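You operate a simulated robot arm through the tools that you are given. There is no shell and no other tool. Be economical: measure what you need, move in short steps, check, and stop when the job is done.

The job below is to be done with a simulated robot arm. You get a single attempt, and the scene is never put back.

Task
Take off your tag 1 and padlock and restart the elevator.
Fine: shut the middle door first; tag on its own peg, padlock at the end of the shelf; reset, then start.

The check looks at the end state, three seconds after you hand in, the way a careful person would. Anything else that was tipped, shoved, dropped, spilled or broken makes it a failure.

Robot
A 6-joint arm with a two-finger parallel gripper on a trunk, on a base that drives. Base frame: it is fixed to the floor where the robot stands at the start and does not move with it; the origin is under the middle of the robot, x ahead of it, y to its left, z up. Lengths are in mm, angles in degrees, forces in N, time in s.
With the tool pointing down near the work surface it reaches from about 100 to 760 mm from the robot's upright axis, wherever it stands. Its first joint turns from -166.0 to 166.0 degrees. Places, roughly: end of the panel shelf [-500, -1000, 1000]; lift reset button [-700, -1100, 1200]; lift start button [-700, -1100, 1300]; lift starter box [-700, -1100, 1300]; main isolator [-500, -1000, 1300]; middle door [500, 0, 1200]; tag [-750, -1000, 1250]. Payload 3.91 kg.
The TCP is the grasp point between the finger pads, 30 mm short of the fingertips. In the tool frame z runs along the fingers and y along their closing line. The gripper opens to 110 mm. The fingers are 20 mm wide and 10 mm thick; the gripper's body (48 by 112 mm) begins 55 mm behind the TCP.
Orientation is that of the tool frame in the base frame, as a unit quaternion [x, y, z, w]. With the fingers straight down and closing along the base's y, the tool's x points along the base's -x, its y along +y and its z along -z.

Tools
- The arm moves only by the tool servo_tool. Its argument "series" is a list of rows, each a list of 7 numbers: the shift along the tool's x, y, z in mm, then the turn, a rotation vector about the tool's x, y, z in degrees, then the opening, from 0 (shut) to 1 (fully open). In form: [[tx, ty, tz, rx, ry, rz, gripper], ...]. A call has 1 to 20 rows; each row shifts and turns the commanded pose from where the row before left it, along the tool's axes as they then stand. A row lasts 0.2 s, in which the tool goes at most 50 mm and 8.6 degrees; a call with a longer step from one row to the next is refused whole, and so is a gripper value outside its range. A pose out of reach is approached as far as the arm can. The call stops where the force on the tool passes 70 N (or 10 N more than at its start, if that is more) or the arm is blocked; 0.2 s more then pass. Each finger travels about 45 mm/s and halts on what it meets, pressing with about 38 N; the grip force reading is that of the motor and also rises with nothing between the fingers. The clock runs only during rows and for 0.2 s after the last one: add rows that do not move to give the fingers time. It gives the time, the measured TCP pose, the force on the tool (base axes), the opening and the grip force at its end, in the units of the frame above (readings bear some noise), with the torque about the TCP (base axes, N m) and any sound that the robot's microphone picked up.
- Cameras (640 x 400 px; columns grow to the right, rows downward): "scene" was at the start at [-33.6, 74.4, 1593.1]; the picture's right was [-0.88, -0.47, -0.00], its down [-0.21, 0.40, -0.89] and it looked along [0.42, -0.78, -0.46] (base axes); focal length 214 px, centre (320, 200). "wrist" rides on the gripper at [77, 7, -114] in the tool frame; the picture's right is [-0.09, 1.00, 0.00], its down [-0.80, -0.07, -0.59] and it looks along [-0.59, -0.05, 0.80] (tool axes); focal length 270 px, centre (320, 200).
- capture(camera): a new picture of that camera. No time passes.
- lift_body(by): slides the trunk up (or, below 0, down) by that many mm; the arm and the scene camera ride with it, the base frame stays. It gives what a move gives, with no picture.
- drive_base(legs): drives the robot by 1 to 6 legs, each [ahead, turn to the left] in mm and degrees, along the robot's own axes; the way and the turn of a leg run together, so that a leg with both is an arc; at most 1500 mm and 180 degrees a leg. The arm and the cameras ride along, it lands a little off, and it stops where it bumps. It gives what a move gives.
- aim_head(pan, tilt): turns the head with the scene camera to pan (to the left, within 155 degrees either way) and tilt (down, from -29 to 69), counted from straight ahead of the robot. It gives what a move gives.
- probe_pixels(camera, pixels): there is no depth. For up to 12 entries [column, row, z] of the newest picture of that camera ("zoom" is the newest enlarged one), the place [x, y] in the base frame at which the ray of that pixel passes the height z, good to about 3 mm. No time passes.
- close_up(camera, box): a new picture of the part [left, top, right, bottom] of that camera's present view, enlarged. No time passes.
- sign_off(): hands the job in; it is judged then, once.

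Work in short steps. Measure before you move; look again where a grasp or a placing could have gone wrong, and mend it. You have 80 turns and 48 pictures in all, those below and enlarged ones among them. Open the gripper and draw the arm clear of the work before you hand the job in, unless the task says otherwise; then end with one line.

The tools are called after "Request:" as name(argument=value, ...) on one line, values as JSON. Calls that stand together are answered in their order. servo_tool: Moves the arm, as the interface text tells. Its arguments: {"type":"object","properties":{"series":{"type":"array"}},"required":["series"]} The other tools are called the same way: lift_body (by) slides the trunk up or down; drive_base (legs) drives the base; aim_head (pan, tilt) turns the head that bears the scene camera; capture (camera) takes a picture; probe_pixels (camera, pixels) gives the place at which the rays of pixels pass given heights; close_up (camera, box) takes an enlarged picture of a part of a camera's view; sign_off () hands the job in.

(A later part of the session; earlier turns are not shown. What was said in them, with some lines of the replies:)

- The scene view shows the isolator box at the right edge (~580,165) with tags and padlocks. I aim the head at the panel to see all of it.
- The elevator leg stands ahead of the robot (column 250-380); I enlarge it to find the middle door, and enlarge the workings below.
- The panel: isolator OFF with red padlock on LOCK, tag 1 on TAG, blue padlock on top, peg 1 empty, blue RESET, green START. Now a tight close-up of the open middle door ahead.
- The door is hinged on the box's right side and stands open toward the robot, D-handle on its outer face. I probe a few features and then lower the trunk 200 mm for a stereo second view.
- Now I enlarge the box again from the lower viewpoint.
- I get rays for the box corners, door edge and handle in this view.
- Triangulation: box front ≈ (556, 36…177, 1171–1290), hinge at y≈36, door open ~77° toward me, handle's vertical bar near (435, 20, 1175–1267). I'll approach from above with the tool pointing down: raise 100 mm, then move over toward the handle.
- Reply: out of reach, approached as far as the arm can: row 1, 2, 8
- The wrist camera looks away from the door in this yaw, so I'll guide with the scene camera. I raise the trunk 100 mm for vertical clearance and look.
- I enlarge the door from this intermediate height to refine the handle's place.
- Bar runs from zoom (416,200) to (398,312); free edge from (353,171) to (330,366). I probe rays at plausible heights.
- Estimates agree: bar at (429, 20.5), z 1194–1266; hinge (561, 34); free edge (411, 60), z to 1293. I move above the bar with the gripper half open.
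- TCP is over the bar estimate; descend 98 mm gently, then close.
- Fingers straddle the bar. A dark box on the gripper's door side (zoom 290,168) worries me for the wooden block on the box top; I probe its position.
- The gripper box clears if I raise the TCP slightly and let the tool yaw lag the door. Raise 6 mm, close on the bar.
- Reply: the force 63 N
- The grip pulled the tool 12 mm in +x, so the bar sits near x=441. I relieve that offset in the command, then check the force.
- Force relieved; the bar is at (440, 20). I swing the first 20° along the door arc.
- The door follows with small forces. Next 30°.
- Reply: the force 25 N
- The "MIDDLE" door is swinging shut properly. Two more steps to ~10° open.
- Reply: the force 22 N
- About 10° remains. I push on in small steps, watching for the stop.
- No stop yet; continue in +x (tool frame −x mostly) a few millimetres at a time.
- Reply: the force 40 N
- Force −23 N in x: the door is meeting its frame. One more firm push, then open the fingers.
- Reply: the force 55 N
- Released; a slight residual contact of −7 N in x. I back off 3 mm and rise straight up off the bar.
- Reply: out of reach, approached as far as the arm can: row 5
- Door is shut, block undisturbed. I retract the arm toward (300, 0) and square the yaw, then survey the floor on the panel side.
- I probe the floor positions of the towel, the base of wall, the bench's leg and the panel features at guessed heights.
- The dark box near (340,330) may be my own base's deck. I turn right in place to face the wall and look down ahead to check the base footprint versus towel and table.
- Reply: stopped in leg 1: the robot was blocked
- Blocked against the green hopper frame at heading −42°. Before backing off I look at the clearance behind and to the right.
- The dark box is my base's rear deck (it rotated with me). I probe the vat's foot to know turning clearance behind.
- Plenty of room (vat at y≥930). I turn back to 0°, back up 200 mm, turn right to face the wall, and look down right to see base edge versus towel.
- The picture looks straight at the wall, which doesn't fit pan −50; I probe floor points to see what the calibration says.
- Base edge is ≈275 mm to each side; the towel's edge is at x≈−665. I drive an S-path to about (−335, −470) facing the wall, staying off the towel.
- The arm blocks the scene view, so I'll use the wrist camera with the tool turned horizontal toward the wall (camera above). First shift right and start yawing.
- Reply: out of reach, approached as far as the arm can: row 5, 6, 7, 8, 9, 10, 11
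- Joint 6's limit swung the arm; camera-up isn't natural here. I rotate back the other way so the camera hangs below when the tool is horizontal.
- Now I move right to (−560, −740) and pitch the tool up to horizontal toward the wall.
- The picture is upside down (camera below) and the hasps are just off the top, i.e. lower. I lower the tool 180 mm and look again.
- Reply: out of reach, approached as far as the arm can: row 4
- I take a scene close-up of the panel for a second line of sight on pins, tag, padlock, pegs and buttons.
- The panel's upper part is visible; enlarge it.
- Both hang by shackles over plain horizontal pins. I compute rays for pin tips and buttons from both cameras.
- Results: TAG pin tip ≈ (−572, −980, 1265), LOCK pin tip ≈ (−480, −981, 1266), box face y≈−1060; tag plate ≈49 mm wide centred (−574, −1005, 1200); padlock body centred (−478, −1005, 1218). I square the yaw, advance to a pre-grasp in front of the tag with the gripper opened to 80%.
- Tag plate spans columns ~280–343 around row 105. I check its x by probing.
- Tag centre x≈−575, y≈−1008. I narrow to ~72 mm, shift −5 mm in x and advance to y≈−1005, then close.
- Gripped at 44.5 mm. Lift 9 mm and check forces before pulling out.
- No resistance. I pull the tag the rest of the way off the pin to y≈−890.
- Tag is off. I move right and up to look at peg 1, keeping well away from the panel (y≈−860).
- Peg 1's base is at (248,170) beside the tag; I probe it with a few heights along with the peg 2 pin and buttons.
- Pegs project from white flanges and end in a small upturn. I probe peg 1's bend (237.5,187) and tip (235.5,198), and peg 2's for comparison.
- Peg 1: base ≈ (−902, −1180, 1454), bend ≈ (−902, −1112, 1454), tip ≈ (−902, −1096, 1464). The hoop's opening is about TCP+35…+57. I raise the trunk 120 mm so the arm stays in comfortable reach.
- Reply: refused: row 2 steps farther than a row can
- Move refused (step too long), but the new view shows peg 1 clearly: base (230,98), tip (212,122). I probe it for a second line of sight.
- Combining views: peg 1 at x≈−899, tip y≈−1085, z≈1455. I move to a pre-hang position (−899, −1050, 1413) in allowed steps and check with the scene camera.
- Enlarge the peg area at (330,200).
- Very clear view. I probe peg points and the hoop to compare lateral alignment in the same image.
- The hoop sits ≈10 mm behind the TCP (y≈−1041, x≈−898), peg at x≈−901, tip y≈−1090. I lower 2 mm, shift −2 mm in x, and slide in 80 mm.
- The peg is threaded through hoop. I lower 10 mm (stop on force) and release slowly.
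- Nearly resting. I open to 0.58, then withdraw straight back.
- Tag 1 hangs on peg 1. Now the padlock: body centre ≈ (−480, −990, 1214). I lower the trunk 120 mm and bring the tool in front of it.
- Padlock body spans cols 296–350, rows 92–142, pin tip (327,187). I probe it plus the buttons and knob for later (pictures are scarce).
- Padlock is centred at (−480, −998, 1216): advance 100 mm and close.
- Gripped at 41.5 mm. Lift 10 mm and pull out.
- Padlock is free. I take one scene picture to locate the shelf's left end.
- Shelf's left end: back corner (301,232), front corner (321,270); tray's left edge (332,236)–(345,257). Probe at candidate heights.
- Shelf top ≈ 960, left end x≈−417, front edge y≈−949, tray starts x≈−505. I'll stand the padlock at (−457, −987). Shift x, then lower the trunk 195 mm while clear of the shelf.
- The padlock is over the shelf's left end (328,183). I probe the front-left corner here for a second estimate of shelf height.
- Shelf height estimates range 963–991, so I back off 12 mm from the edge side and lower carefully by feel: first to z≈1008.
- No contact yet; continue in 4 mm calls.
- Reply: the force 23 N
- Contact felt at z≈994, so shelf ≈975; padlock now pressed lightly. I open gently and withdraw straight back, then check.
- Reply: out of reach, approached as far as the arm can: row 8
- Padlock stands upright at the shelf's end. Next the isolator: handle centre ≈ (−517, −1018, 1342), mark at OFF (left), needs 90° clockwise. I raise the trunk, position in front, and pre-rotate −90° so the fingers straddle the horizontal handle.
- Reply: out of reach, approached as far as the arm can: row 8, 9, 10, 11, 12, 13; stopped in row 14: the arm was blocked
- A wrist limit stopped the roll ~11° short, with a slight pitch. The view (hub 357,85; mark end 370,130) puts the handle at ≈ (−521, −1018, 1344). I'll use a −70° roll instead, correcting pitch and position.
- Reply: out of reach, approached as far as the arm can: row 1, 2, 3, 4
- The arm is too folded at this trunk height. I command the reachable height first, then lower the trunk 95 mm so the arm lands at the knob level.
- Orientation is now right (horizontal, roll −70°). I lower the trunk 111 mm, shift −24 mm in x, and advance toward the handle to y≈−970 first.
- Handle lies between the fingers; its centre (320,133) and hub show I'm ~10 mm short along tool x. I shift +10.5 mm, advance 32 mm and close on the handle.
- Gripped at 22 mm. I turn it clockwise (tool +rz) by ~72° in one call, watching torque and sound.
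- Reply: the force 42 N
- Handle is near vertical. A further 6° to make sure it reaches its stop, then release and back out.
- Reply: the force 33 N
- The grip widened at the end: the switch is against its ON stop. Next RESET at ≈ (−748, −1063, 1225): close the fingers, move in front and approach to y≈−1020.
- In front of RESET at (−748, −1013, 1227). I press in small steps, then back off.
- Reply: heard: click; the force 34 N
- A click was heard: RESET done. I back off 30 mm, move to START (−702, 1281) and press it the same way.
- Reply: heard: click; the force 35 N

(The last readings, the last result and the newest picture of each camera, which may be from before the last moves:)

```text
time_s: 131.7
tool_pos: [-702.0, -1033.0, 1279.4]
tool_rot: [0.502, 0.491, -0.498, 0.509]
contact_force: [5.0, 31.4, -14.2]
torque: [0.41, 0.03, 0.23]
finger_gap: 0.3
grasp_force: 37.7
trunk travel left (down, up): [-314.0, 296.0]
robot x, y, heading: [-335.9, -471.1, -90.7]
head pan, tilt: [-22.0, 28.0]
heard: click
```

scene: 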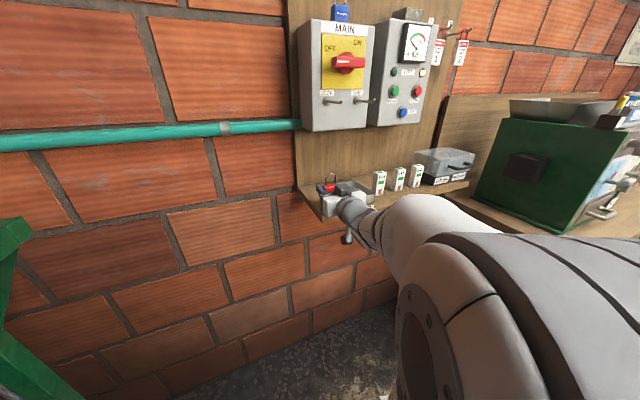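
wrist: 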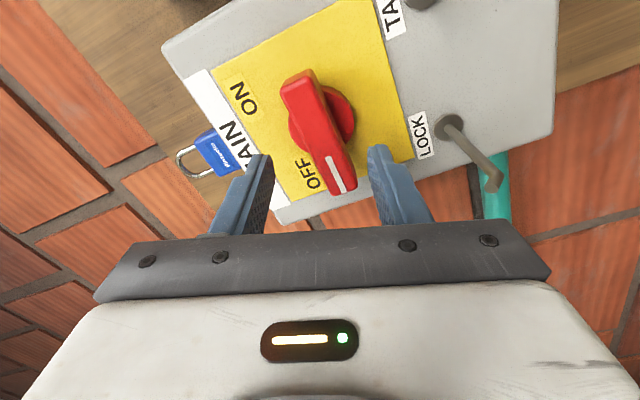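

START clicked. I back well off, open the gripper, and use the last picture to check the lamps and switch.

Request:
servo_tool(series=[[0, 0, -20, 0, 0, 0, 0], [0, 0, -30, 0, 0, 0, 0.3], [0, 0, -40, 0, 0, 0, 1], [0, 0, -40, 0, 0, 0, 1], [0, 15, -30, 0, 0, 0, 1], [0, 0, 0, 0, 0, 0, 1], [0, 0, 0, 0, 0, 0, 1]])

Request:
capture(camera="wrist")

```text
time_s: 133.3
tool_pos: [-686.0, -876.7, 1278.2]
tool_rot: [0.503, 0.491, -0.498, 0.508]
contact_force: [0.0, -0.3, -0.9]
torque: [0.0, -0.01, 0.02]
finger_gap: 110.2
grasp_force: 0.1
trunk travel left (down, up): [-314.0, 296.0]
robot x, y, heading: [-334.1, -474.7, -90.3]
head pan, tilt: [-22.0, 28.0]
```

```text
0 pictures are left
5 turns are left
```

wrist: 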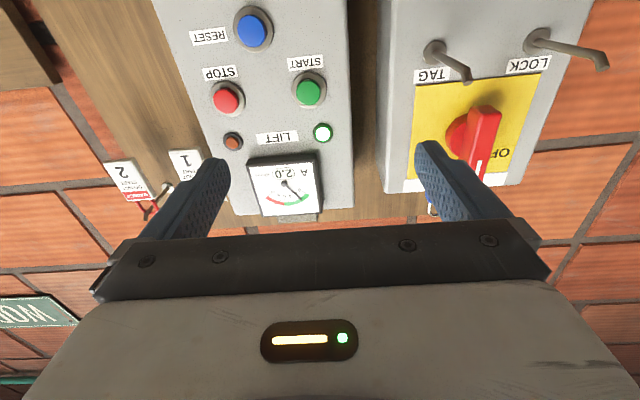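

The green lamp is lit, the amber lamp is off and the ammeter reads 2.0 A. The isolator's mark is at ON, and the arm is clear with the gripper open, so I hand in.

Request:
sign_off()

```text
The job is handed in.
```

The elevator is running again: the middle door is shut, tag 1 is on peg 1, the padlock stands at the left end of the shelf, the isolator is ON, and I pressed reset and then start. While turning early on, the base bumped the green hopper frame and stopped; I saw no damage, but I didn't check the frame closely.
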